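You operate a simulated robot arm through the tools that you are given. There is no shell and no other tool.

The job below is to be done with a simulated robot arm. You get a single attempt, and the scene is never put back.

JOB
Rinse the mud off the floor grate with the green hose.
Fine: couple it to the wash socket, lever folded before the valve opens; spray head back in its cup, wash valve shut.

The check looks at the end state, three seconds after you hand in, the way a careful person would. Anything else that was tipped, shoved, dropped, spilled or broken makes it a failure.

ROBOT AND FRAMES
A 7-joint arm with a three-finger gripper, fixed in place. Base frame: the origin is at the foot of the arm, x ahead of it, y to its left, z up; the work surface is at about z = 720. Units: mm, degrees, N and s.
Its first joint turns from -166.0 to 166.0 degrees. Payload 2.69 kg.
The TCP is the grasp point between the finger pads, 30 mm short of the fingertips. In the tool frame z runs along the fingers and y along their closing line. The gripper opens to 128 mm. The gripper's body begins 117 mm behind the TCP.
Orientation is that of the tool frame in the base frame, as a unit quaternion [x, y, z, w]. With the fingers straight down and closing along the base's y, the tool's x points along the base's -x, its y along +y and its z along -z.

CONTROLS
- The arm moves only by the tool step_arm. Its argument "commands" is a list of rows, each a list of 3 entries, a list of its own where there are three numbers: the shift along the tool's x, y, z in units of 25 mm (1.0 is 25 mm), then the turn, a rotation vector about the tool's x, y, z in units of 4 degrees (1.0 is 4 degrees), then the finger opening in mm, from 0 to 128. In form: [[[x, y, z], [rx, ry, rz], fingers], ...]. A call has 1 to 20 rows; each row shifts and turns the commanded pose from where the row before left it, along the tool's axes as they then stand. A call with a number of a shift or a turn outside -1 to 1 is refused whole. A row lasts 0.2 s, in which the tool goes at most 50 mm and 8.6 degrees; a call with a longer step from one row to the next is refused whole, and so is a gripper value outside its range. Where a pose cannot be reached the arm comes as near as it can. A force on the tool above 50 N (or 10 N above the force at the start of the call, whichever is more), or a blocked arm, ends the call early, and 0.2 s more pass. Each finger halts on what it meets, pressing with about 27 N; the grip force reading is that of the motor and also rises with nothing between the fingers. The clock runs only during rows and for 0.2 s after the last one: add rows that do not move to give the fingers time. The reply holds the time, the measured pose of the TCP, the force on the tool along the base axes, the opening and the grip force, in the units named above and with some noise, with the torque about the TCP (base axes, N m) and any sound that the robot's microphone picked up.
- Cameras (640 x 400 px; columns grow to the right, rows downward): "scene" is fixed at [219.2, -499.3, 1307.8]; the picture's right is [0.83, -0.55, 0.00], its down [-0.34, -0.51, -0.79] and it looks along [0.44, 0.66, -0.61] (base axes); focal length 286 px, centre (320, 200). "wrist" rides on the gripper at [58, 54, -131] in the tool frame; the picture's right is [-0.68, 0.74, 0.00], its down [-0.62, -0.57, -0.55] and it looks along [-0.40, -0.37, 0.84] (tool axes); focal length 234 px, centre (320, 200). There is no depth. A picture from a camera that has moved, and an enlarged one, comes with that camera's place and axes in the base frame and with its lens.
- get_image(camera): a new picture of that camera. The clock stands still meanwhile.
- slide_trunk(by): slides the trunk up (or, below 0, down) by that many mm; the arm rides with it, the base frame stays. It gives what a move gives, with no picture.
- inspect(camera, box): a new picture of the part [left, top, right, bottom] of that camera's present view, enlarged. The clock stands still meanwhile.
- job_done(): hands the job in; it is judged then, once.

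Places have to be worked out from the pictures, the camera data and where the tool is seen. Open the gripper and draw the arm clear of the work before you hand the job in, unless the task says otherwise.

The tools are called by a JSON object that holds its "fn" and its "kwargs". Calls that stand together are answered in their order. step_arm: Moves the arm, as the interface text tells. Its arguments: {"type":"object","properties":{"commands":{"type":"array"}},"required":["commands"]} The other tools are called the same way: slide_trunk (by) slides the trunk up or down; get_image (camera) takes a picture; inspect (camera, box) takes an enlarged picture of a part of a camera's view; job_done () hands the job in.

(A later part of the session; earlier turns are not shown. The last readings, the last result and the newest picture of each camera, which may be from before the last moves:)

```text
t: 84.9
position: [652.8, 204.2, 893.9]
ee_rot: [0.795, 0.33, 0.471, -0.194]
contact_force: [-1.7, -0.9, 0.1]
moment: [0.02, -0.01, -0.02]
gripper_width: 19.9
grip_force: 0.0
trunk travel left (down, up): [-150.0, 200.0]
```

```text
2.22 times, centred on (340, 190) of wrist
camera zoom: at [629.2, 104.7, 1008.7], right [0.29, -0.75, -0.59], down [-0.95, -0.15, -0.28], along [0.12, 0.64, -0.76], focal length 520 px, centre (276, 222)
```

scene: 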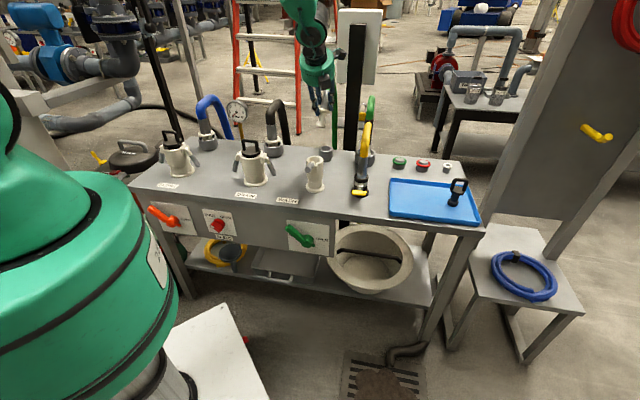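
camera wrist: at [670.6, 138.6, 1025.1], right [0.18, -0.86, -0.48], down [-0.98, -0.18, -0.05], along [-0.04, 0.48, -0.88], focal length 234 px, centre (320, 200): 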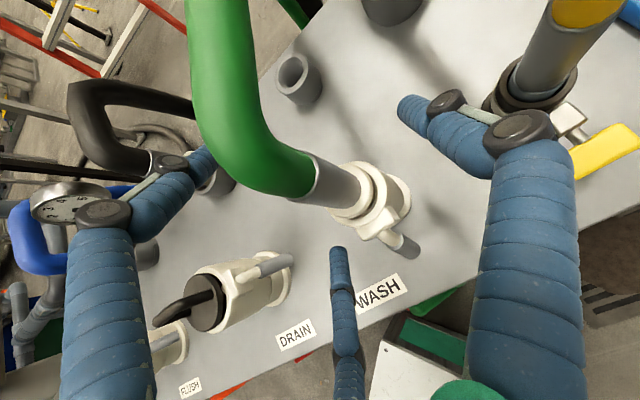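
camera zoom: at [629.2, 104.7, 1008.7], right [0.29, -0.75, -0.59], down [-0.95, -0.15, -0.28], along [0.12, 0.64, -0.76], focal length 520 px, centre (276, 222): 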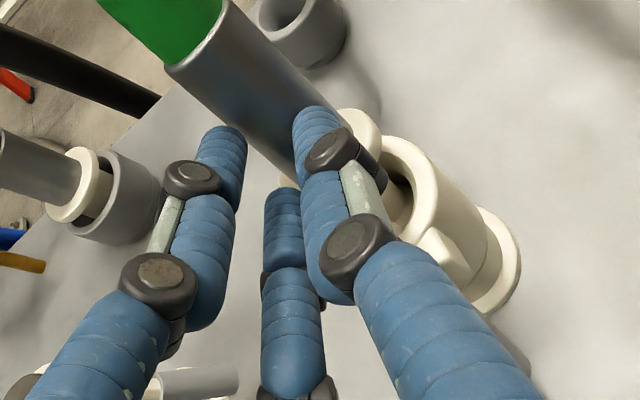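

The tube slipped out past the fingertips during the rotation; the coupling still stands in the socket. I retreat, then open and take a level grasp (lever is now folded, so the front is clear), gripping deeper.

{"fn": "step_arm", "kwargs": {"commands": [[[0, 0, -0.8], [0, 0, 0], 20], [[0, 0, -1], [0, 0, 0], 20], [[0, 0, -1], [0, 0, 0], 60], [[0, 0, -1], [0, 0, 0], 100], [[0, 0, 0], [0, 1, 0], 128], [[0, 0, 0], [0, 1, 0], 128], [[0, 0, 0], [0, 1, 0], 128], [[0, 0, 0], [0, 1, 0], 128], [[0, 0, 0], [0, 1, 0], 128], [[0, 0, 0], [0, 0, 0], 128]]}}

{"fn": "get_image", "kwargs": {"camera": "wrist"}}

{"fn": "inspect", "kwargs": {"camera": "scene", "box": [285, 110, 345, 200]}}

```text
t: 87.1
position: [592.3, 146.1, 938.3]
ee_rot: [0.701, 0.291, 0.601, -0.249]
contact_force: [-0.3, 0.0, 0.8]
moment: [0.02, 0.0, 0.01]
gripper_width: 127.8
grip_force: 0.0
trunk travel left (down, up): [-150.0, 200.0]
```

```text
taken
camera wrist: at [545.6, 22.4, 1017.2], right [0.45, -0.59, -0.67], down [-0.85, -0.05, -0.52], along [0.28, 0.8, -0.53], focal length 234 px, centre (320, 200)
```

wrist: 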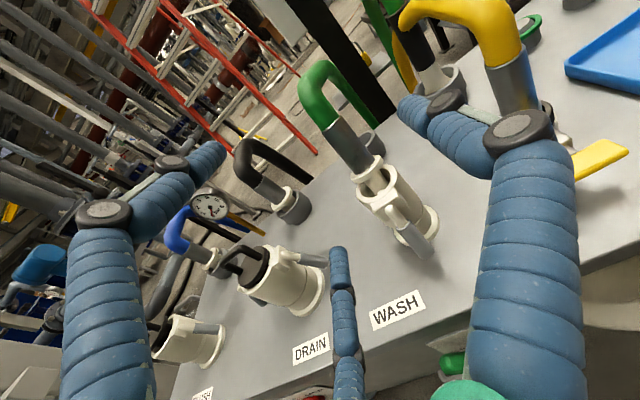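

```text
4.44 times, centred on (315, 155) of scene
camera zoom: at [219.2, -499.3, 1307.8], right [0.83, -0.55, 0.0], down [-0.34, -0.51, -0.79], along [0.44, 0.66, -0.61], focal length 1272 px, centre (342, 400)
```

zoom: 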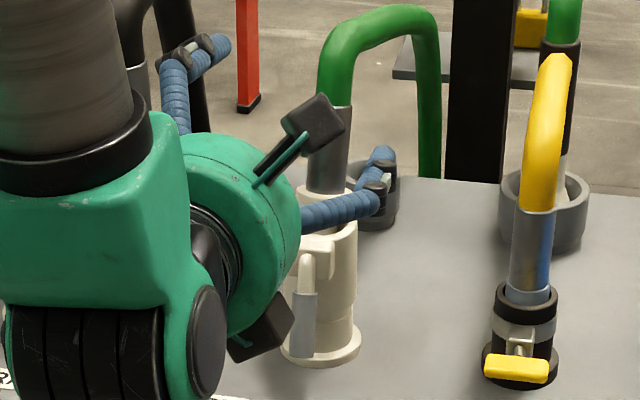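

A clear view. I zoom in to measure the coupling's current lean and the room inside the socket mouth.

{"fn": "inspect", "kwargs": {"camera": "wrist", "box": [310, 90, 460, 270]}}

{"fn": "inspect", "kwargs": {"camera": "scene", "box": [302, 125, 330, 165]}}

```text
2.22 times, centred on (385, 180) of wrist
camera zoom: at [545.6, 22.4, 1017.2], right [0.45, -0.59, -0.67], down [-0.85, -0.05, -0.52], along [0.28, 0.8, -0.53], focal length 520 px, centre (176, 244)
```

zoom: 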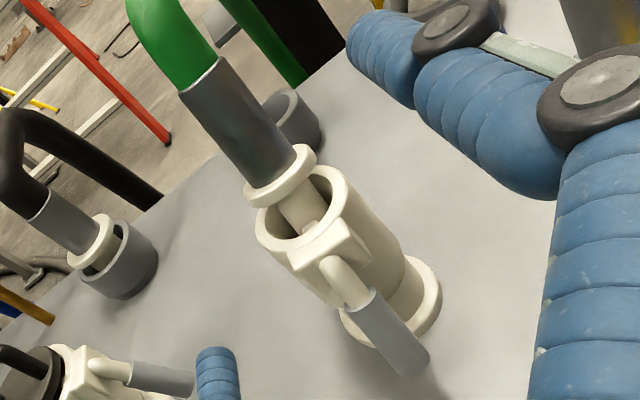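

```text
10.00 times, centred on (316, 145) of scene
camera zoom: at [219.2, -499.3, 1307.8], right [0.83, -0.55, 0.0], down [-0.34, -0.51, -0.79], along [0.44, 0.66, -0.61], focal length 2861 px, centre (360, 750)
```

zoom: 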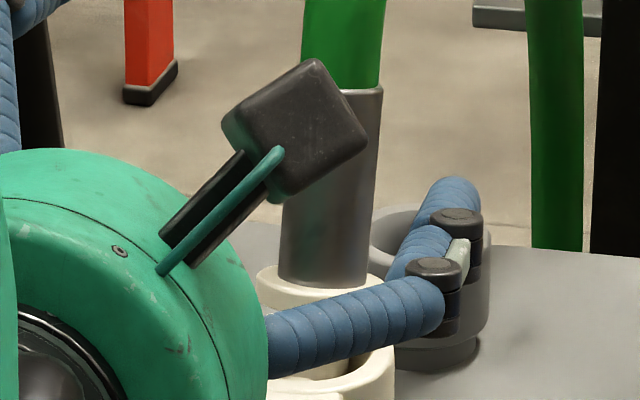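

The coupling leans ~18° straight back. I approach level (9°) with open fingers: first 118 mm, then check.

{"fn": "step_arm", "kwargs": {"commands": [[[-0.2, 0.05, 0.95], [0, 0, 0], 128], [[-0.2, 0.05, 0.95], [0, 0, 0], 128], [[-0.2, 0.05, 0.95], [0, 0, 0], 128], [[-0.2, 0.05, 0.95], [0, 0, 0], 128], [[-0.08, 0.03, 0.95], [0, 0, 0], 128], [[0, 0, 0], [0, 0, 0], 128]]}}

{"fn": "get_image", "kwargs": {"camera": "wrist"}}

{"fn": "inspect", "kwargs": {"camera": "scene", "box": [285, 110, 345, 200]}}

```text
t: 88.5
position: [677.2, 220.7, 898.0]
ee_rot: [0.702, 0.291, 0.6, -0.248]
contact_force: [0.9, 1.4, -0.1]
moment: [0.03, 0.0, 0.02]
gripper_width: 128.1
grip_force: 0.0
trunk travel left (down, up): [-150.0, 200.0]
```

```text
taken
camera wrist: at [630.4, 98.3, 976.4], right [0.45, -0.59, -0.67], down [-0.85, -0.05, -0.52], along [0.28, 0.8, -0.53], focal length 234 px, centre (320, 200)
```

wrist: 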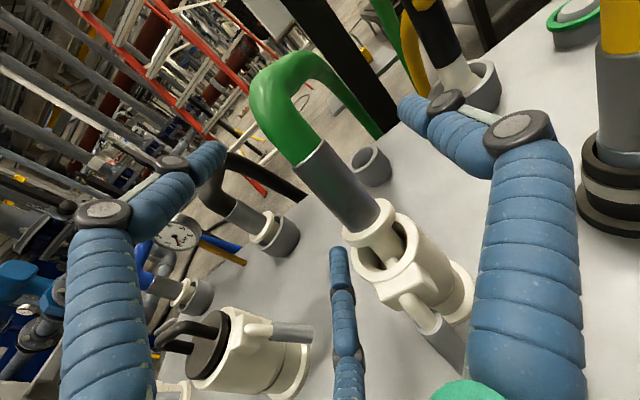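

```text
4.44 times, centred on (315, 155) of scene
camera zoom: at [219.2, -499.3, 1307.8], right [0.83, -0.55, 0.0], down [-0.34, -0.51, -0.79], along [0.44, 0.66, -0.61], focal length 1272 px, centre (342, 400)
```

zoom: 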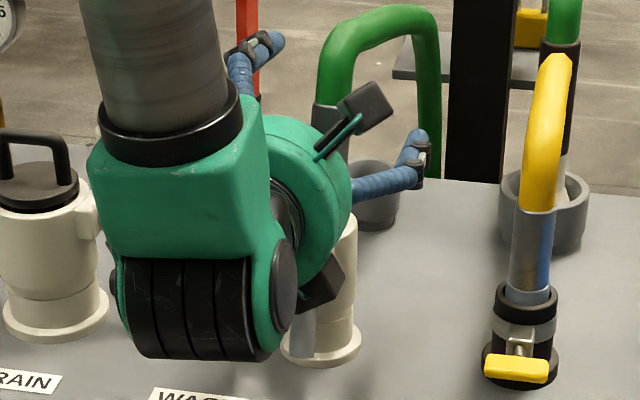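

The tube actually leans more (~30°) and lies ~27 mm ahead of the grasp point. I go 34 mm further in and 8 mm lower, then close gradually.

{"fn": "step_arm", "kwargs": {"commands": [[[-0.1, -0.03, 0.45], [0, 0, 0], 128], [[-0.1, -0.03, 0.45], [0, 0, 0], 128], [[-0.1, -0.02, 0.46], [0, 0, 0], 128], [[0, 0, 0], [0, 0, 0], 128]]}}

{"fn": "get_image", "kwargs": {"camera": "wrist"}}

```text
t: 89.5
position: [698.9, 246.8, 884.6]
ee_rot: [0.703, 0.29, 0.6, -0.247]
contact_force: [-0.3, -0.1, -0.2]
moment: [0.01, 0.02, 0.0]
gripper_width: 127.8
grip_force: 0.0
trunk travel left (down, up): [-150.0, 200.0]
```

```text
taken
camera wrist: at [651.6, 124.0, 964.2], right [0.45, -0.59, -0.67], down [-0.85, -0.05, -0.52], along [0.28, 0.8, -0.53], focal length 234 px, centre (320, 200)
```

wrist: 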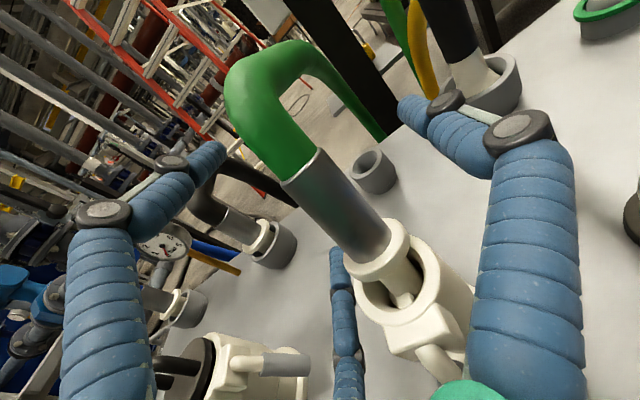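

The tube is now right at the grasp point. I close gradually.

{"fn": "step_arm", "kwargs": {"commands": [[[0, 0, 0], [0, 0, 0], 105], [[0, 0, 0], [0, 0, 0], 90], [[0, 0, 0], [0, 0, 0], 75], [[0, 0, 0], [0, 0, 0], 65], [[0, 0, 0], [0, 0, 0], 58], [[0, 0, 0], [0, 0, 0], 52], [[0, 0, 0], [0, 0, 0], 46], [[0, 0, 0], [0, 0, 0], 40], [[0, 0, 0], [0, 0, 0], 30], [[0, 0, 0], [0, 0, 0], 30]]}}

{"fn": "get_image", "kwargs": {"camera": "wrist"}}

{"fn": "inspect", "kwargs": {"camera": "scene", "box": [285, 110, 345, 200]}}

```text
t: 91.7
position: [696.7, 247.1, 885.3]
ee_rot: [0.702, 0.292, 0.6, -0.249]
contact_force: [-23.8, 16.3, -1.6]
moment: [1.6, 1.63, -1.27]
gripper_width: 51.1
grip_force: 27.2
trunk travel left (down, up): [-150.0, 200.0]
```

```text
taken
camera wrist: at [649.9, 124.6, 964.0], right [0.45, -0.59, -0.67], down [-0.85, -0.05, -0.52], along [0.28, 0.8, -0.53], focal length 234 px, centre (320, 200)
```

wrist: 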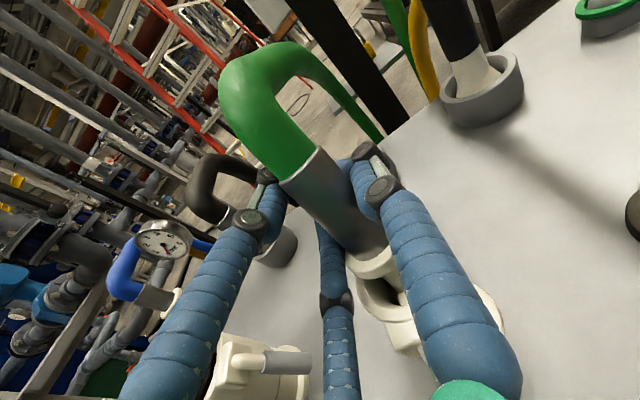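

```text
4.44 times, centred on (315, 155) of scene
camera zoom: at [219.2, -499.3, 1307.8], right [0.83, -0.55, 0.0], down [-0.34, -0.51, -0.79], along [0.44, 0.66, -0.61], focal length 1272 px, centre (342, 400)
```

zoom: 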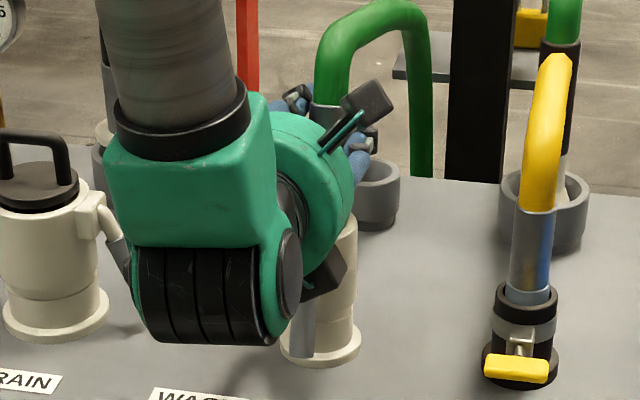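

Gripped deep now, with a 28 N side load toward −y; I comply in steps.

{"fn": "step_arm", "kwargs": {"commands": [[[0, -0.12, 0], [0, 0, 0], 30], [[0, -0.12, 0], [0, 0, 0], 30], [[0, 0, 0], [0, 0, 0], 30]]}}

{"fn": "inspect", "kwargs": {"camera": "wrist", "box": [250, 120, 430, 320]}}

```text
t: 92.5
position: [695.4, 251.1, 887.9]
ee_rot: [0.701, 0.29, 0.602, -0.248]
contact_force: [5.3, -6.5, 0.1]
moment: [-0.57, -0.41, 0.37]
gripper_width: 47.0
grip_force: 26.7
trunk travel left (down, up): [-150.0, 200.0]
```

```text
2.00 times, centred on (340, 220) of wrist
camera zoom: at [647.6, 127.7, 965.5], right [0.45, -0.6, -0.67], down [-0.85, -0.05, -0.53], along [0.28, 0.8, -0.53], focal length 468 px, centre (280, 160)
```

zoom: 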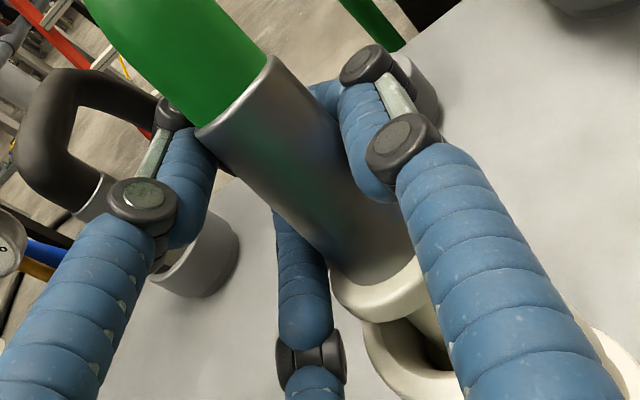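

The tube's lean (about 30° back) can't be corrected from this level pose. A vertical, centric three-finger grasp will pull the tube upright by itself and lets the fingertips push on the ring. I release, back out and rise first.

{"fn": "step_arm", "kwargs": {"commands": [[[0, 0, 0], [0, 0, 0], 70], [[0, 0, 0], [0, 0, 0], 100], [[0, 0, 0], [0, 0, 0], 128], [[0, 0, -1], [0, 0, 0], 128], [[0, 0, -1], [0, 0, 0], 128], [[0, 0, -1], [0, 0, 0], 128], [[0, 0, -1], [0, 0, 0], 128], [[0.5, 0, -0.8], [0, 0, 0], 128], [[1, 0, 0], [0, 0, 0], 128], [[1, 0, 0], [0, 0, 0], 128], [[1, 0, 0], [0, 0, 0], 128], [[1, 0, 0], [0, 0, 0], 128], [[1, 0, 0], [0, 0, 0], 128]]}}

{"fn": "inspect", "kwargs": {"camera": "scene", "box": [285, 90, 345, 190]}}

```text
t: 95.3
position: [625.2, 181.9, 1042.6]
ee_rot: [0.702, 0.291, 0.6, -0.249]
contact_force: [-0.3, 0.4, -0.4]
moment: [0.0, 0.01, -0.01]
gripper_width: 127.9
grip_force: 0.0
trunk travel left (down, up): [-150.0, 200.0]
```

```text
4.00 times, centred on (315, 140) of scene
camera zoom: at [219.2, -499.3, 1307.8], right [0.83, -0.55, 0.0], down [-0.34, -0.51, -0.79], along [0.44, 0.66, -0.61], focal length 1144 px, centre (340, 440)
```

zoom: 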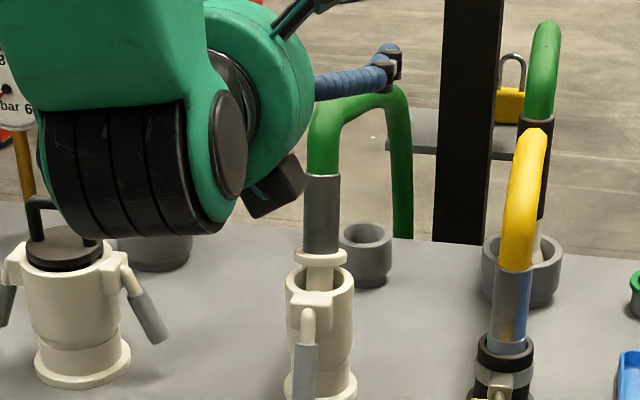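

The coupling still stands in the socket. I pitch the hand to point straight down.

{"fn": "step_arm", "kwargs": {"commands": [[[0, 0, 0], [0, -1, 0], 128], [[0, 0, 0], [0, -1, 0], 128], [[0, 0, 0], [0, -1, 0], 128], [[0, 0, 0], [0, -1, 0], 128], [[0, 0, 0], [0, -1, 0], 128], [[0, 0, 0], [0, -1, 0], 128], [[0, 0, 0], [0, -1, 0], 128], [[0, 0, 0], [0, -1, 0], 128], [[0, 0, 0], [0, -1, 0], 128], [[0, 0, 0], [0, -1, 0], 128], [[0, 0, 0], [0, -1, 0], 128], [[0, 0, 0], [0, -1, 0], 128], [[0, 0, 0], [0, -1, 0], 128], [[0, 0, 0], [0, -1, 0], 128], [[0, 0, 0], [0, -1, 0], 128], [[0, 0, 0], [0, -1, 0], 128], [[0, 0, 0], [0, -1, 0], 128], [[0, 0, 0], [0, -1, 0], 128], [[0, 0, 0], [0, -1, 0], 128], [[0, 0, 0], [0, -1, 0], 128]]}}

{"fn": "get_image", "kwargs": {"camera": "wrist"}}

{"fn": "get_image", "kwargs": {"camera": "scene"}}

```text
t: 99.5
position: [623.9, 182.8, 1039.6]
ee_rot: [0.924, 0.383, 0.008, -0.003]
contact_force: [-0.2, 0.0, -0.4]
moment: [0.01, -0.01, 0.01]
gripper_width: 128.0
grip_force: 0.0
trunk travel left (down, up): [-150.0, 200.0]
```

```text
taken
camera wrist: at [702.9, 184.4, 1173.0], right [0.04, -1.0, -0.01], down [-0.84, -0.04, 0.54], along [-0.54, -0.01, -0.84], focal length 234 px, centre (320, 200)
```

wrist: 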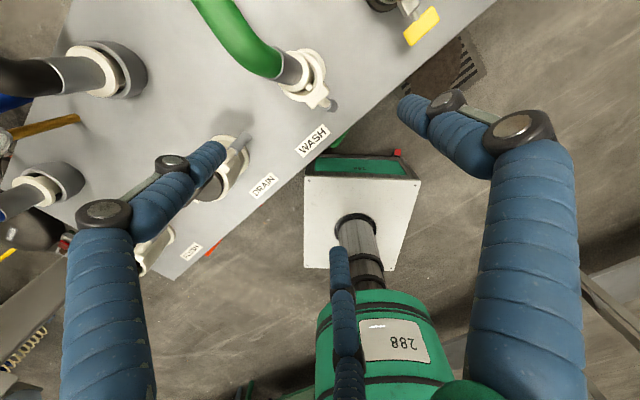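

```text
taken
```

scene: 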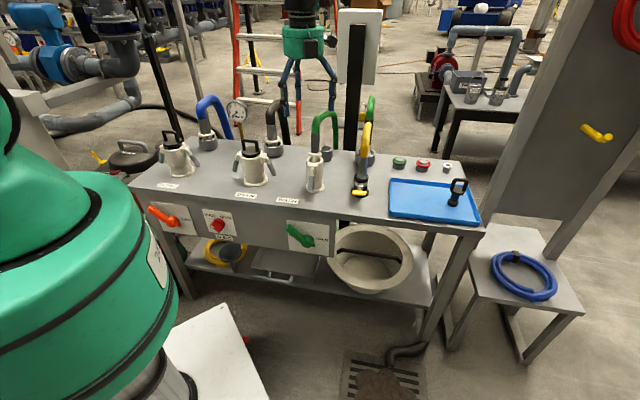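

Pointing down. Now a −30° yaw so the gap between two fingers faces the hose, then over the coupling at a safe height.

{"fn": "step_arm", "kwargs": {"commands": [[[0, 0, 0], [0, 0, -1], 128], [[0, 0, 0], [0, 0, -1], 128], [[0, 0, 0], [0, 0, -1], 128], [[0, 0, 0], [0, 0, -1], 128], [[0, 0, 0], [0, 0, -1], 128], [[0, 0, 0], [0, 0, -1], 128], [[0, 0, 0], [0, 0, -1], 128], [[0, 0, 0], [0, 0, -0.5], 128], [[0.8, 0.8, 0], [0, 0, 0], 128], [[0.8, 0.8, 0], [0, 0, 0], 128], [[0, 0, 0], [0, 0, 0], 128]]}}

{"fn": "get_image", "kwargs": {"camera": "wrist"}}

{"fn": "inspect", "kwargs": {"camera": "scene", "box": [270, 40, 360, 200]}}

```text
t: 101.9
position: [674.1, 212.0, 1039.8]
ee_rot: [0.793, 0.609, 0.009, -0.001]
contact_force: [0.0, -0.5, -0.2]
moment: [-0.03, 0.01, -0.01]
gripper_width: 128.0
grip_force: 0.0
trunk travel left (down, up): [-150.0, 200.0]
```

```text
taken
camera wrist: at [739.6, 251.9, 1173.9], right [0.54, -0.84, 0.0], down [-0.71, -0.46, 0.53], along [-0.45, -0.28, -0.85], focal length 234 px, centre (320, 200)
```

wrist: 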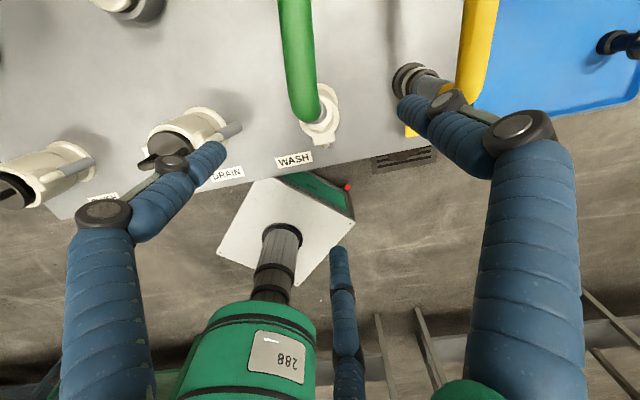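

```text
2.50 times, centred on (315, 120) of scene
camera zoom: at [219.2, -499.3, 1307.8], right [0.83, -0.55, 0.0], down [-0.34, -0.51, -0.79], along [0.44, 0.66, -0.61], focal length 715 px, centre (332, 400)
```

zoom: 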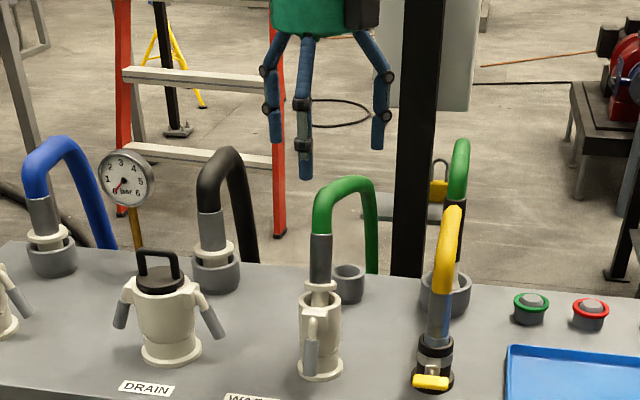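

The three fingers straddle the coupling position with the gap toward the hose. I descend 100 mm and check.

{"fn": "step_arm", "kwargs": {"commands": [[[0, 0, 0.8], [0, 0, 0], 128], [[0, 0, 0.8], [0, 0, 0], 128], [[0, 0, 0.8], [0, 0, 0], 128], [[0, 0, 0.8], [0, 0, 0], 128], [[0, 0, 0.8], [0, 0, 0], 128], [[0, 0, 0], [0, 0, 0], 128]]}}

{"fn": "get_image", "kwargs": {"camera": "wrist"}}

{"fn": "inspect", "kwargs": {"camera": "scene", "box": [280, 80, 350, 190]}}

```text
t: 103.3
position: [675.1, 211.6, 940.1]
ee_rot: [0.794, 0.608, 0.01, 0.0]
contact_force: [-0.2, 0.3, 0.2]
moment: [-0.02, 0.03, 0.01]
gripper_width: 128.4
grip_force: 0.0
trunk travel left (down, up): [-150.0, 200.0]
```

```text
taken
camera wrist: at [739.9, 252.2, 1073.3], right [0.54, -0.84, 0.0], down [-0.71, -0.46, 0.53], along [-0.45, -0.28, -0.85], focal length 234 px, centre (320, 200)
```

wrist: 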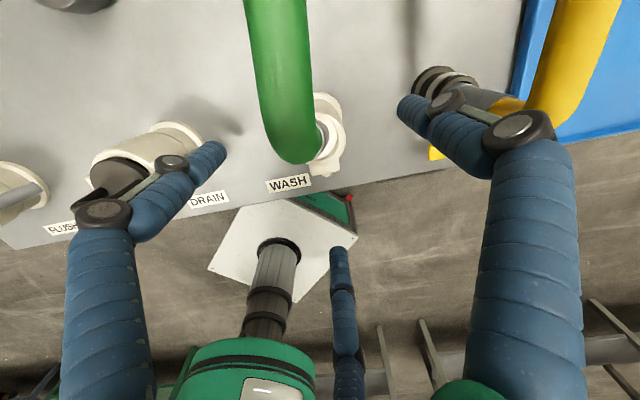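

```text
3.64 times, centred on (315, 135) of scene
camera zoom: at [219.2, -499.3, 1307.8], right [0.83, -0.55, 0.0], down [-0.34, -0.51, -0.79], along [0.44, 0.66, -0.61], focal length 1040 px, centre (338, 436)
```

zoom: 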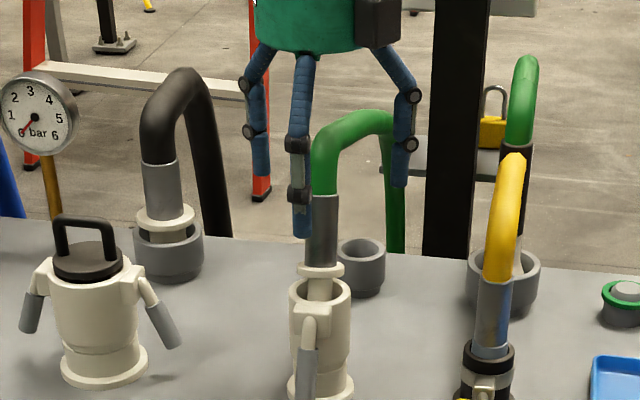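

All clear. I descend another 45 mm.

{"fn": "step_arm", "kwargs": {"commands": [[[0, 0, 0.6], [0, 0, 0], 128], [[0, 0, 0.6], [0, 0, 0], 128], [[0, 0, 0.6], [0, 0, 0], 128], [[0, 0, 0], [0, 0, 0], 128]]}}

{"fn": "get_image", "kwargs": {"camera": "wrist"}}

{"fn": "inspect", "kwargs": {"camera": "scene", "box": [280, 80, 350, 190]}}

```text
t: 104.3
position: [675.7, 212.7, 896.9]
ee_rot: [0.793, 0.609, 0.01, -0.001]
contact_force: [-0.7, 0.2, 0.3]
moment: [-0.01, 0.0, -0.02]
gripper_width: 128.0
grip_force: 0.0
trunk travel left (down, up): [-150.0, 200.0]
```

```text
taken
camera wrist: at [741.2, 253.3, 1029.4], right [0.54, -0.84, 0.0], down [-0.71, -0.46, 0.53], along [-0.45, -0.28, -0.85], focal length 234 px, centre (320, 200)
```

wrist: 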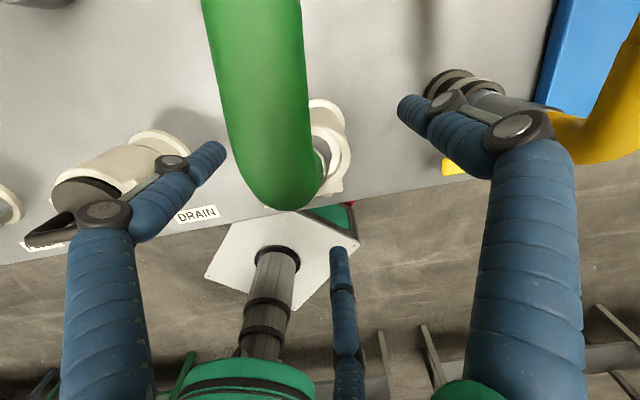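

```text
3.64 times, centred on (315, 135) of scene
camera zoom: at [219.2, -499.3, 1307.8], right [0.83, -0.55, 0.0], down [-0.34, -0.51, -0.79], along [0.44, 0.66, -0.61], focal length 1040 px, centre (338, 436)
```

zoom: 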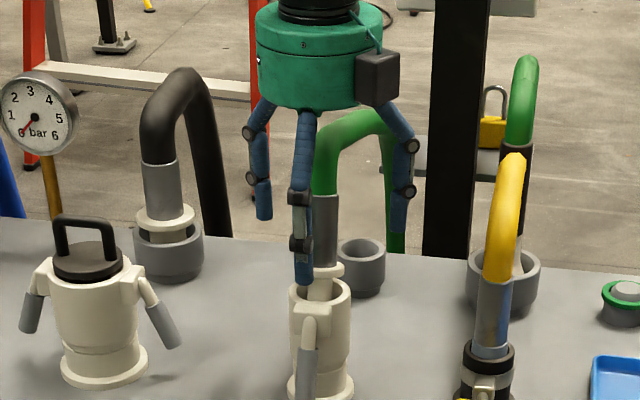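

Good: the front finger is in front of the tube and the two others behind it. I centre on the socket axis (673,212) and close slowly so the tube is drawn upright.

{"fn": "step_arm", "kwargs": {"commands": [[[-0.04, -0.09, 0], [0, 0, 0], 115], [[0, 0, 0], [0, 0, 0], 100], [[0, 0, 0], [0, 0, 0], 88], [[0, 0, 0], [0, 0, 0], 76], [[0, 0, 0], [0, 0, 0], 66], [[0, 0, 0], [0, 0, 0], 58], [[0, 0, 0], [0, 0, 0], 50], [[0, 0, 0], [0, 0, 0], 44], [[0, 0, 0], [0, 0, 0], 38], [[0, 0, 0], [0, 0, 0], 32], [[0, 0, 0], [0, 0, 0], 26], [[0, 0, 0], [0, 0, 0], 20], [[0, 0, 0], [0, 0, 0], 20]]}}

{"fn": "get_image", "kwargs": {"camera": "wrist"}}

{"fn": "inspect", "kwargs": {"camera": "scene", "box": [290, 100, 340, 180]}}

```text
t: 107.1
position: [672.3, 211.9, 897.2]
ee_rot: [0.793, 0.609, 0.01, -0.001]
contact_force: [2.0, 1.1, -0.1]
moment: [0.19, -0.12, -0.01]
gripper_width: 35.3
grip_force: 26.9
trunk travel left (down, up): [-150.0, 200.0]
```

```text
taken
camera wrist: at [738.3, 253.5, 1029.3], right [0.54, -0.84, 0.0], down [-0.71, -0.46, 0.53], along [-0.45, -0.28, -0.85], focal length 234 px, centre (320, 200)
```

wrist: 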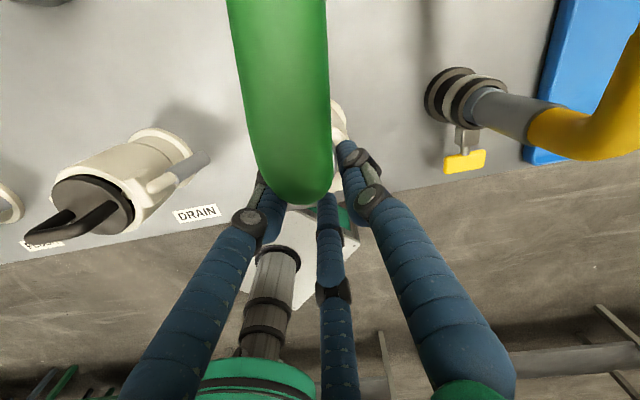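

```text
5.00 times, centred on (315, 140) of scene
camera zoom: at [219.2, -499.3, 1307.8], right [0.83, -0.55, 0.0], down [-0.34, -0.51, -0.79], along [0.44, 0.66, -0.61], focal length 1431 px, centre (345, 500)
```

zoom: 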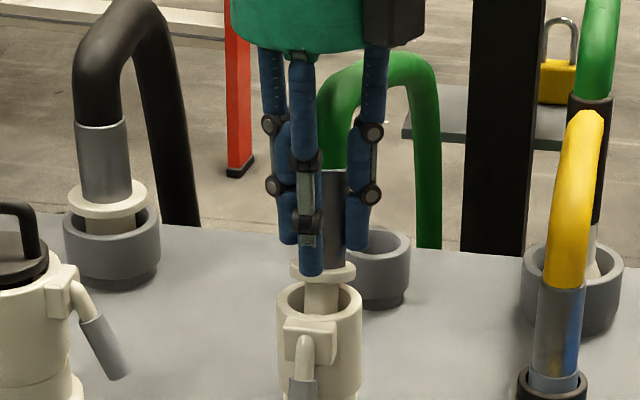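

A clean centric grip (35 mm) with almost no side force. I zoom in to check verticality before pushing.

{"fn": "inspect", "kwargs": {"camera": "scene", "box": [300, 125, 328, 165]}}

```text
10.00 times, centred on (314, 145) of scene
camera zoom: at [219.2, -499.3, 1307.8], right [0.83, -0.55, 0.0], down [-0.34, -0.51, -0.79], along [0.44, 0.66, -0.61], focal length 2861 px, centre (380, 750)
```

zoom: 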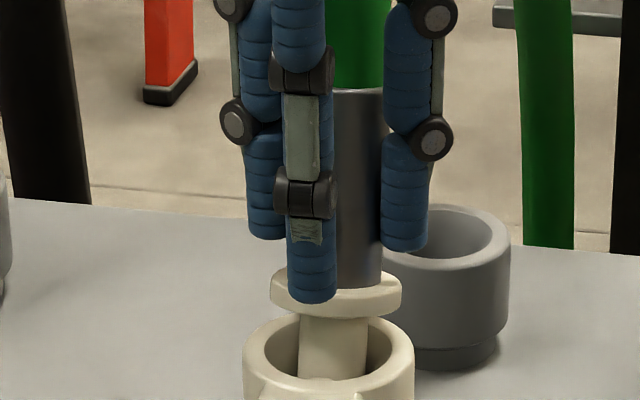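

{"fn": "inspect", "kwargs": {"camera": "scene", "box": [306, 148, 324, 164]}}

{"fn": "inspect", "kwargs": {"camera": "wrist", "box": [240, 100, 400, 260]}}

```text
16.00 times, centred on (315, 156) of scene
camera zoom: at [219.2, -499.3, 1307.8], right [0.83, -0.55, 0.0], down [-0.34, -0.51, -0.79], along [0.44, 0.66, -0.61], focal length 4578 px, centre (400, 904)
```

zoom: 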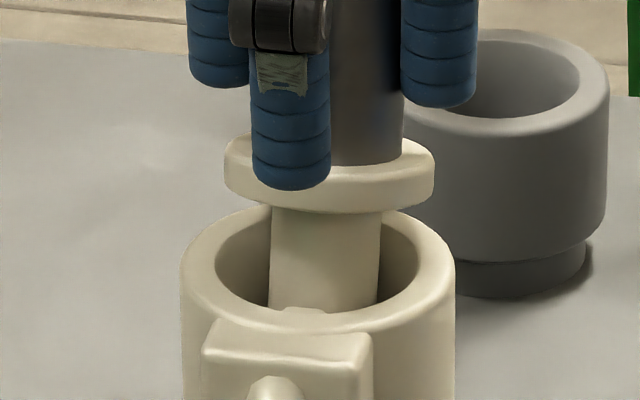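

```text
2.50 times, centred on (320, 180) of wrist
camera zoom: at [738.3, 253.5, 1029.3], right [0.54, -0.84, 0.0], down [-0.71, -0.46, 0.53], along [-0.45, -0.28, -0.85], focal length 585 px, centre (320, 250)
```

zoom: 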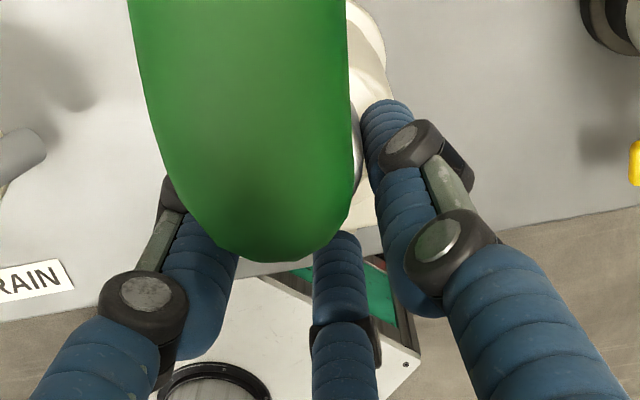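

The ring ellipse shows the coupling still leans ~17° back: the tube was caught between the two rear fingers rather than pulled forward by them. I reopen, shift 22 mm backward so the rear fingers get behind the tube, and close again.

{"fn": "step_arm", "kwargs": {"commands": [[[0, 0, 0], [0, 0, 0], 60], [[0, 0, 0], [0, 0, 0], 90], [[0, 0, 0], [0, 0, 0], 100], [[0.38, 0.22, 0], [0, 0, 0], 100], [[0.38, 0.22, 0], [0, 0, 0], 100], [[0, 0, 0], [0, 0, 0], 85], [[0, 0, 0], [0, 0, 0], 72], [[0, 0, 0], [0, 0, 0], 62], [[0, 0, 0], [0, 0, 0], 54], [[0, 0, 0], [0, 0, 0], 46], [[0, 0, 0], [0, 0, 0], 40], [[0, 0, 0], [0, 0, 0], 34], [[0, 0, 0], [0, 0, 0], 28], [[0, 0, 0], [0, 0, 0], 20], [[0, 0, 0], [0, 0, 0], 20]]}}

{"fn": "inspect", "kwargs": {"camera": "scene", "box": [300, 125, 328, 165]}}

{"fn": "get_image", "kwargs": {"camera": "wrist"}}

```text
t: 110.3
position: [688.1, 224.7, 896.8]
ee_rot: [0.793, 0.609, 0.01, -0.002]
contact_force: [-17.7, -17.1, 6.5]
moment: [-0.58, 0.6, -0.01]
gripper_width: 36.5
grip_force: 12.4
trunk travel left (down, up): [-150.0, 200.0]
```

```text
10.00 times, centred on (314, 145) of scene
camera zoom: at [219.2, -499.3, 1307.8], right [0.83, -0.55, 0.0], down [-0.34, -0.51, -0.79], along [0.44, 0.66, -0.61], focal length 2861 px, centre (380, 750)
```

zoom: 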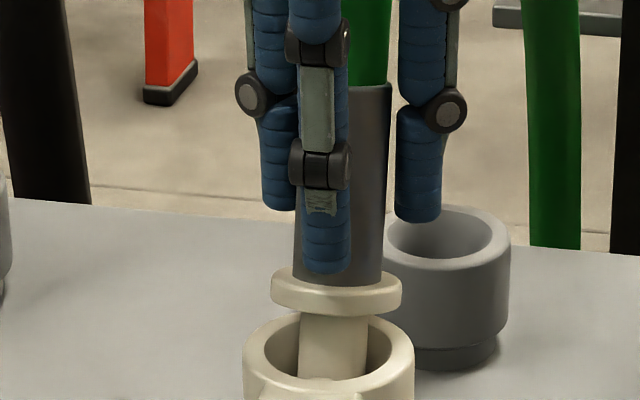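

```text
taken
camera wrist: at [752.6, 266.6, 1030.1], right [0.54, -0.84, 0.0], down [-0.71, -0.46, 0.53], along [-0.45, -0.28, -0.85], focal length 234 px, centre (320, 200)
```

wrist: 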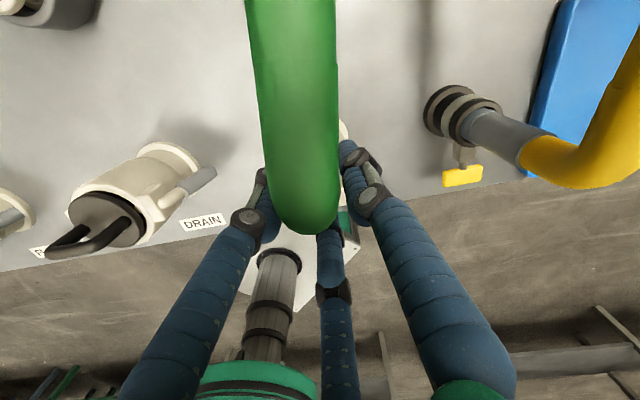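

Now the front finger bears on the tube with 24 N, so the tube is enclosed. I pull it forward (−e) 18 mm to bring it upright.

{"fn": "step_arm", "kwargs": {"commands": [[[0, 0, 0], [0, 0, 0], 20], [[-0.16, -0.09, 0], [0, 0, 0], 20], [[-0.16, -0.09, 0], [0, 0, 0], 20], [[-0.16, -0.09, 0], [0, 0, 0], 20], [[-0.14, -0.09, 0], [0, 0, 0], 20], [[0, 0, 0], [0, 0, 0], 20]]}}

{"fn": "inspect", "kwargs": {"camera": "scene", "box": [300, 125, 328, 165]}}

```text
t: 111.7
position: [676.7, 214.7, 896.3]
ee_rot: [0.793, 0.609, 0.01, -0.001]
contact_force: [4.4, 3.6, 12.4]
moment: [0.37, -0.41, -0.05]
gripper_width: 32.0
grip_force: 27.0
trunk travel left (down, up): [-150.0, 200.0]
```

```text
10.00 times, centred on (314, 145) of scene
camera zoom: at [219.2, -499.3, 1307.8], right [0.83, -0.55, 0.0], down [-0.34, -0.51, -0.79], along [0.44, 0.66, -0.61], focal length 2861 px, centre (380, 750)
```

zoom: 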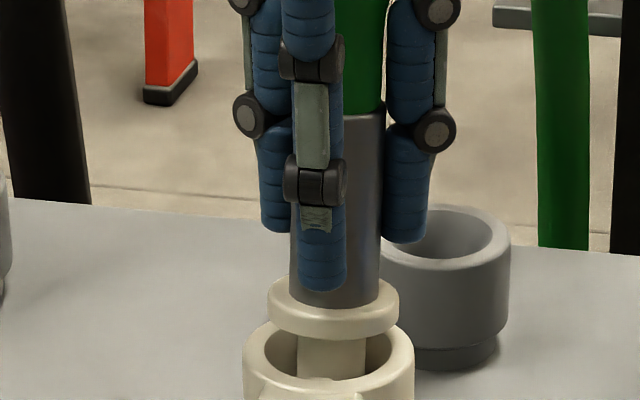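

Now the grip is 32.0 mm — the tube's own diameter — so the coupling is aligned vertically with the hand. I centre it (−3.5 mm in e) and push straight down in small steps.

{"fn": "step_arm", "kwargs": {"commands": [[[-0.12, -0.07, 0], [0, 0, 0], 10], [[0, 0, 0.12], [0, 0, 0], 10], [[0, 0, 0.12], [0, 0, 0], 10], [[0, 0, 0], [0, 0, 0], 10]]}}

{"fn": "inspect", "kwargs": {"camera": "scene", "box": [300, 125, 328, 165]}}

```text
t: 112.7
position: [673.7, 210.9, 890.6]
ee_rot: [0.793, 0.609, 0.009, 0.0]
contact_force: [-4.0, 4.8, 17.2]
moment: [0.39, 0.26, 0.0]
gripper_width: 29.0
grip_force: 26.7
trunk travel left (down, up): [-150.0, 200.0]
```

```text
10.00 times, centred on (314, 145) of scene
camera zoom: at [219.2, -499.3, 1307.8], right [0.83, -0.55, 0.0], down [-0.34, -0.51, -0.79], along [0.44, 0.66, -0.61], focal length 2861 px, centre (380, 750)
```

zoom: 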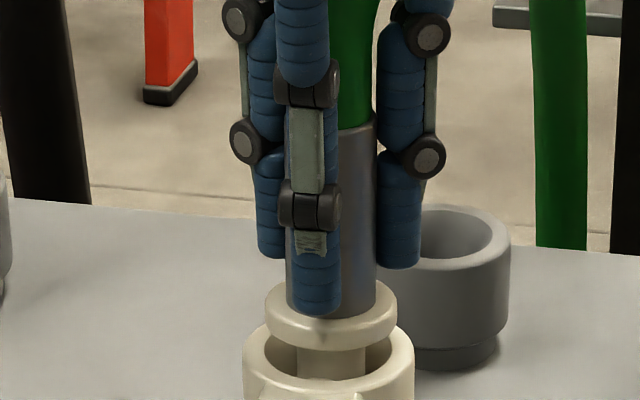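

It moves down with 17 N. I keep pushing.

{"fn": "step_arm", "kwargs": {"commands": [[[0, 0, 0.14], [0, 0, 0], 10], [[0, 0, 0.14], [0, 0, 0], 10], [[0, 0, 0], [0, 0, 0], 10]]}}

{"fn": "inspect", "kwargs": {"camera": "scene", "box": [300, 125, 328, 165]}}

```text
t: 113.5
position: [674.3, 211.1, 883.6]
ee_rot: [0.793, 0.609, 0.011, -0.001]
contact_force: [-6.3, 0.6, 17.6]
moment: [0.18, 0.57, -0.04]
gripper_width: 29.1
grip_force: 26.8
trunk travel left (down, up): [-150.0, 200.0]
```

```text
10.00 times, centred on (314, 145) of scene
camera zoom: at [219.2, -499.3, 1307.8], right [0.83, -0.55, 0.0], down [-0.34, -0.51, -0.79], along [0.44, 0.66, -0.61], focal length 2861 px, centre (380, 750)
```

zoom: 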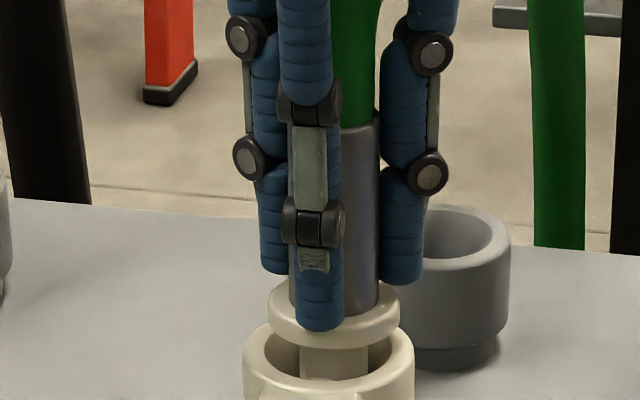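

The fingers slid down to the ring; now the tips can press directly on it. I push further, watching for the hard stop.

{"fn": "step_arm", "kwargs": {"commands": [[[0, 0, 0.12], [0, 0, 0], 10], [[0, 0, 0.12], [0, 0, 0], 10], [[0, 0, 0], [0, 0, 0], 10]]}}

{"fn": "inspect", "kwargs": {"camera": "scene", "box": [300, 130, 328, 170]}}

```text
t: 114.3
position: [674.3, 212.6, 881.5]
ee_rot: [0.793, 0.609, 0.012, 0.0]
contact_force: [-15.8, -4.6, 26.7]
moment: [-0.26, 1.15, -0.03]
gripper_width: 29.5
grip_force: 27.2
trunk travel left (down, up): [-150.0, 200.0]
stopped in row 3: the force on the tool passed its limit at 51 N (the readings are from after the stop); the commanded pose is now the measured one
```

```text
10.00 times, centred on (314, 150) of scene
camera zoom: at [219.2, -499.3, 1307.8], right [0.83, -0.55, 0.0], down [-0.34, -0.51, -0.79], along [0.44, 0.66, -0.61], focal length 2861 px, centre (380, 700)
```

zoom: 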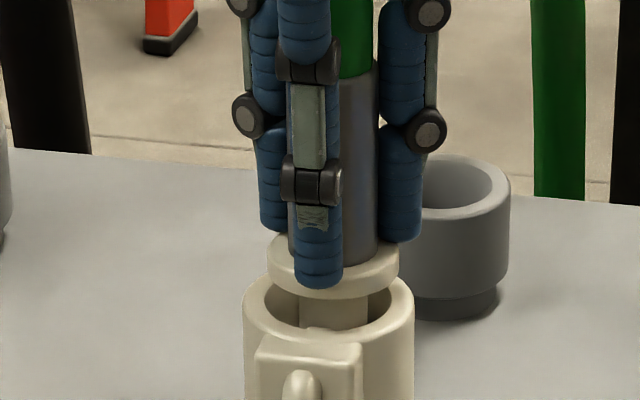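

Hard stop again at 51 N, 4 mm deeper than before. To know what "seated" looks like, I compare with the properly locked DRAIN plug and the spare plug in the tray.

{"fn": "inspect", "kwargs": {"camera": "scene", "box": [230, 130, 280, 195]}}

{"fn": "inspect", "kwargs": {"camera": "scene", "box": [435, 165, 485, 215]}}

{"fn": "inspect", "kwargs": {"camera": "scene", "box": [290, 130, 340, 195]}}

```text
6.15 times, centred on (255, 162) of scene
camera zoom: at [219.2, -499.3, 1307.8], right [0.83, -0.55, 0.0], down [-0.34, -0.51, -0.79], along [0.44, 0.66, -0.61], focal length 1761 px, centre (720, 431)
```

zoom: 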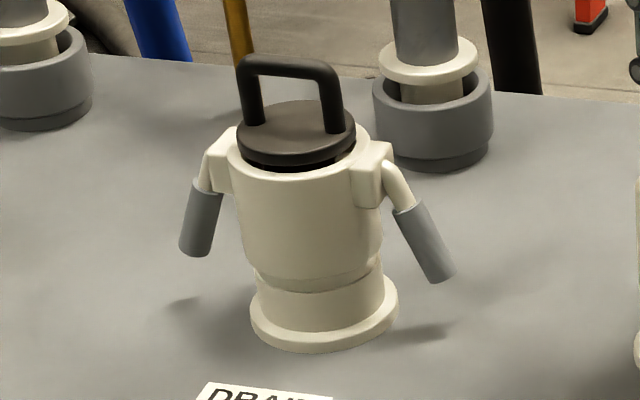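

```text
8.00 times, centred on (460, 190) of scene
camera zoom: at [219.2, -499.3, 1307.8], right [0.83, -0.55, 0.0], down [-0.34, -0.51, -0.79], along [0.44, 0.66, -0.61], focal length 2289 px, centre (-800, 280)
```

zoom: 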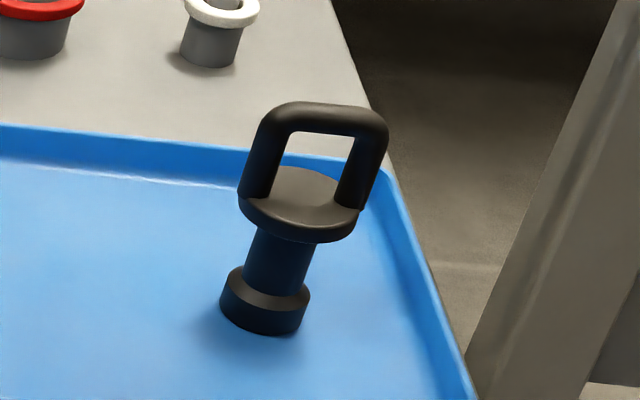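

```text
6.15 times, centred on (315, 162) of scene
camera zoom: at [219.2, -499.3, 1307.8], right [0.83, -0.55, 0.0], down [-0.34, -0.51, -0.79], along [0.44, 0.66, -0.61], focal length 1761 px, centre (351, 431)
```

zoom: 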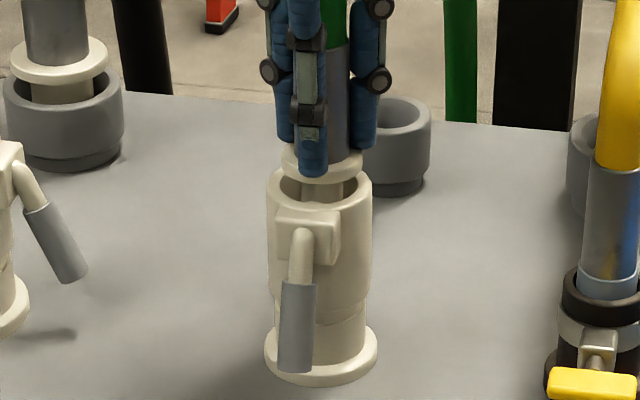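

By re-measuring the earlier view of the empty socket, the orange seal lies at z≈790, which matches the plug's flange bottom now (≈788): so it is bottomed now, while at the first folding it was ~4 mm high. I test with a gentle upward pull whether the folded lever holds it.

{"fn": "step_arm", "kwargs": {"commands": [[[0, 0, -0.15], [0, 0, 0], 10], [[0, 0, -0.15], [0, 0, 0], 10], [[0, 0, 0], [0, 0, 0], 10]]}}

{"fn": "inspect", "kwargs": {"camera": "scene", "box": [300, 130, 328, 170]}}

```text
t: 115.1
position: [674.5, 212.0, 887.1]
ee_rot: [0.793, 0.609, 0.01, -0.001]
contact_force: [-9.1, -1.8, -4.2]
moment: [-0.14, 0.74, 0.01]
gripper_width: 29.5
grip_force: 27.1
trunk travel left (down, up): [-150.0, 200.0]
```

```text
10.00 times, centred on (314, 150) of scene
camera zoom: at [219.2, -499.3, 1307.8], right [0.83, -0.55, 0.0], down [-0.34, -0.51, -0.79], along [0.44, 0.66, -0.61], focal length 2861 px, centre (380, 700)
```

zoom: 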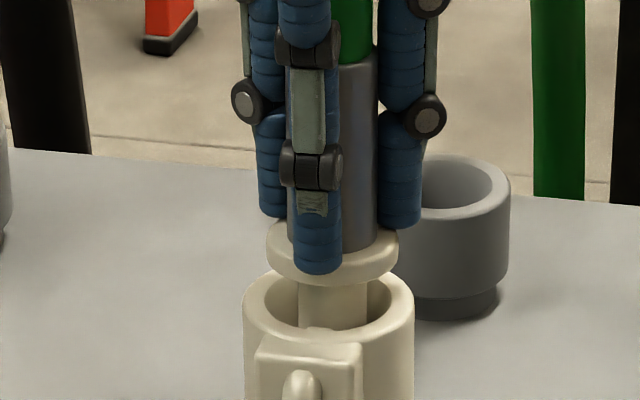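

It rises freely, so the latch isn't engaged: the lever must be reopened, the plug seated, then the lever folded. First I press it down to the seat again, release, and see whether it stays seated by itself.

{"fn": "step_arm", "kwargs": {"commands": [[[0, 0, 0.15], [0, 0, 0], 10], [[0, 0, 0.15], [0, 0, 0], 10], [[0, 0, 0.04], [0, 0, 0], 10], [[0, 0, 0], [0, 0, 0], 10]]}}

{"fn": "step_arm", "kwargs": {"commands": [[[0, 0, -0.04], [0, 0, 0], 34], [[0, 0, -0.04], [0, 0, 0], 45], [[0, 0, 0], [0, 0, 0], 60], [[0, 0, 0], [0, 0, 0], 80], [[0, 0, 0], [0, 0, 0], 100], [[0, 0, -0.8], [0, 0, 0], 128], [[0, 0, -1], [0, 0, 0], 128], [[0, 0, -1], [0, 0, 0], 128], [[0, 0, -1], [0, 0, 0], 128], [[0, 0, -1], [0, 0, 0], 128], [[0, 0, -1], [0, 0, 0], 128], [[0, 0, 0], [0, 0, 0], 128]]}}

{"fn": "inspect", "kwargs": {"camera": "scene", "box": [300, 125, 328, 165]}}

{"fn": "inspect", "kwargs": {"camera": "scene", "box": [270, 60, 360, 200]}}

```text
t: 116.1
position: [673.4, 212.5, 881.6]
ee_rot: [0.793, 0.609, 0.012, 0.0]
contact_force: [-32.0, -3.2, 34.6]
moment: [-0.16, 2.27, -0.02]
gripper_width: 29.5
grip_force: 27.2
trunk travel left (down, up): [-150.0, 200.0]
```

```text
t: 118.7
position: [672.7, 211.0, 1025.6]
ee_rot: [0.793, 0.609, 0.011, -0.001]
contact_force: [0.4, -0.6, -0.7]
moment: [0.0, -0.02, 0.02]
gripper_width: 127.7
grip_force: 0.1
trunk travel left (down, up): [-150.0, 200.0]
```

```text
10.00 times, centred on (314, 145) of scene
camera zoom: at [219.2, -499.3, 1307.8], right [0.83, -0.55, 0.0], down [-0.34, -0.51, -0.79], along [0.44, 0.66, -0.61], focal length 2861 px, centre (380, 750)
```

zoom: 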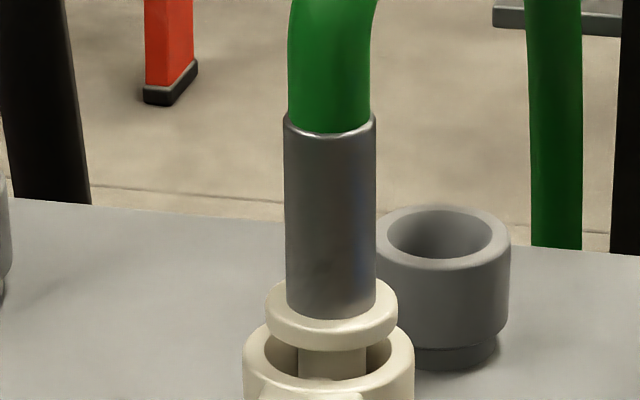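

```text
2.86 times, centred on (315, 130) of scene
camera zoom: at [219.2, -499.3, 1307.8], right [0.83, -0.55, 0.0], down [-0.34, -0.51, -0.79], along [0.44, 0.66, -0.61], focal length 818 px, centre (334, 400)
```

zoom: 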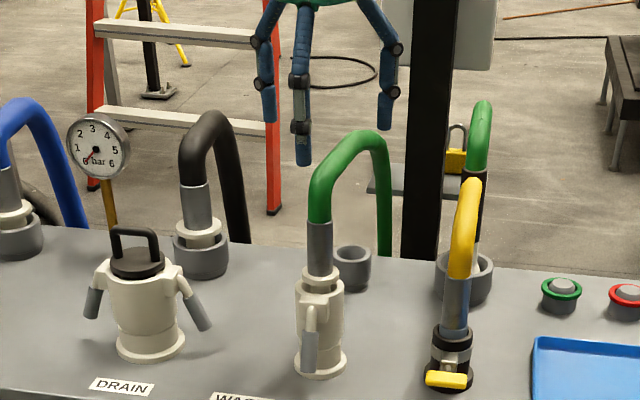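

It stays upright and seated on its own. Now I reopen the lever: move the hand away to the front, and reorient to 30° below horizontal for gripping the lever handle.

{"fn": "step_arm", "kwargs": {"commands": [[[-0.87, -0.5, -0.3], [0, 0, 0], 128], [[-0.87, -0.5, 0], [0, 0, 1], 128], [[-0.87, -0.5, 0], [0, 0, 0], 128], [[-0.87, -0.5, 0], [0, 0, 0], 100], [[-0.87, -0.5, 0], [0, 0, 0], 64], [[-0.87, -0.5, 0], [0, 0, 0], 64], [[-0.87, -0.5, 0], [0, 0, 0], 64], [[0, 0, 0], [0, 0, 1], 64], [[0, 0, 0], [0, 0, 1], 64], [[0, 0, 0], [0, 0, 1], 64], [[0, 0, 0], [0, 0, 1], 64], [[0, 0, 0], [0, 0, 1], 64], [[0, 0, 0], [0, 0, 1], 64], [[0, 0, 0], [0, 0, 0.5], 64], [[0, 0, 0], [0, 0, 0], 64]]}}

{"fn": "step_arm", "kwargs": {"commands": [[[0, 0, 0], [0, 1, 0], 64], [[0, 0, 0], [0, 1, 0], 64], [[0, 0, 0], [0, 1, 0], 64], [[0, 0, 0], [0, 1, 0], 64], [[0, 0, 0], [0, 1, 0], 64], [[0, 0, 0], [0, 1, 0], 64], [[0, 0, 0], [0, 1, 0], 64], [[0, 0, 0], [0, 1, 0], 64], [[0, 0, 0], [0, 1, 0], 64], [[0, 0, 0], [0, 1, 0], 64], [[0, 0, 0], [0, 1, 0], 64], [[0, 0, 0], [0, 1, 0], 64], [[0, 0, 0], [0, 1, 0], 64], [[0, 0, 0], [0, 1, 0], 64], [[0, 0, 0], [0, 1, 0], 64], [[0, 0, 0], [0, 0, 0], 64]]}}

{"fn": "get_image", "kwargs": {"camera": "wrist"}}

{"fn": "get_image", "kwargs": {"camera": "scene"}}

```text
t: 121.9
position: [544.4, 91.3, 1028.7]
ee_rot: [0.924, 0.382, 0.011, -0.003]
contact_force: [-0.6, 0.7, -0.2]
moment: [-0.01, -0.02, 0.02]
gripper_width: 64.2
grip_force: 0.1
trunk travel left (down, up): [-150.0, 200.0]
```

```text
t: 125.3
position: [543.6, 92.7, 1028.0]
ee_rot: [0.794, 0.331, 0.471, -0.194]
contact_force: [0.3, -0.4, -1.1]
moment: [0.02, 0.0, -0.02]
gripper_width: 64.2
grip_force: 0.0
trunk travel left (down, up): [-150.0, 200.0]
```

```text
taken
camera wrist: at [519.9, -7.2, 1143.6], right [0.29, -0.75, -0.59], down [-0.95, -0.15, -0.28], along [0.12, 0.64, -0.76], focal length 234 px, centre (320, 200)
```

wrist: 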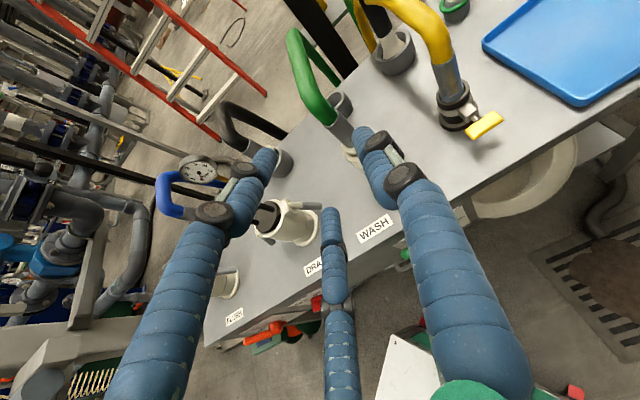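

```text
taken
```

scene: 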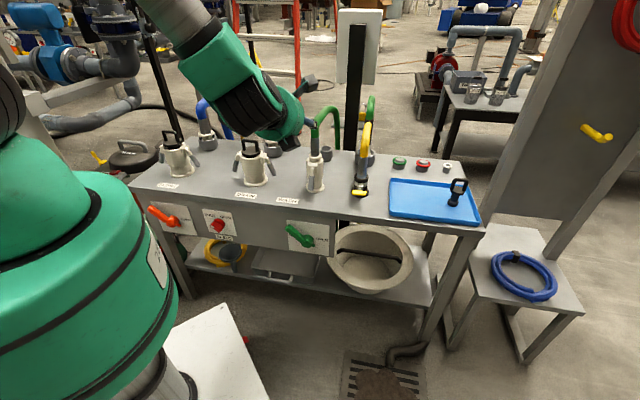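

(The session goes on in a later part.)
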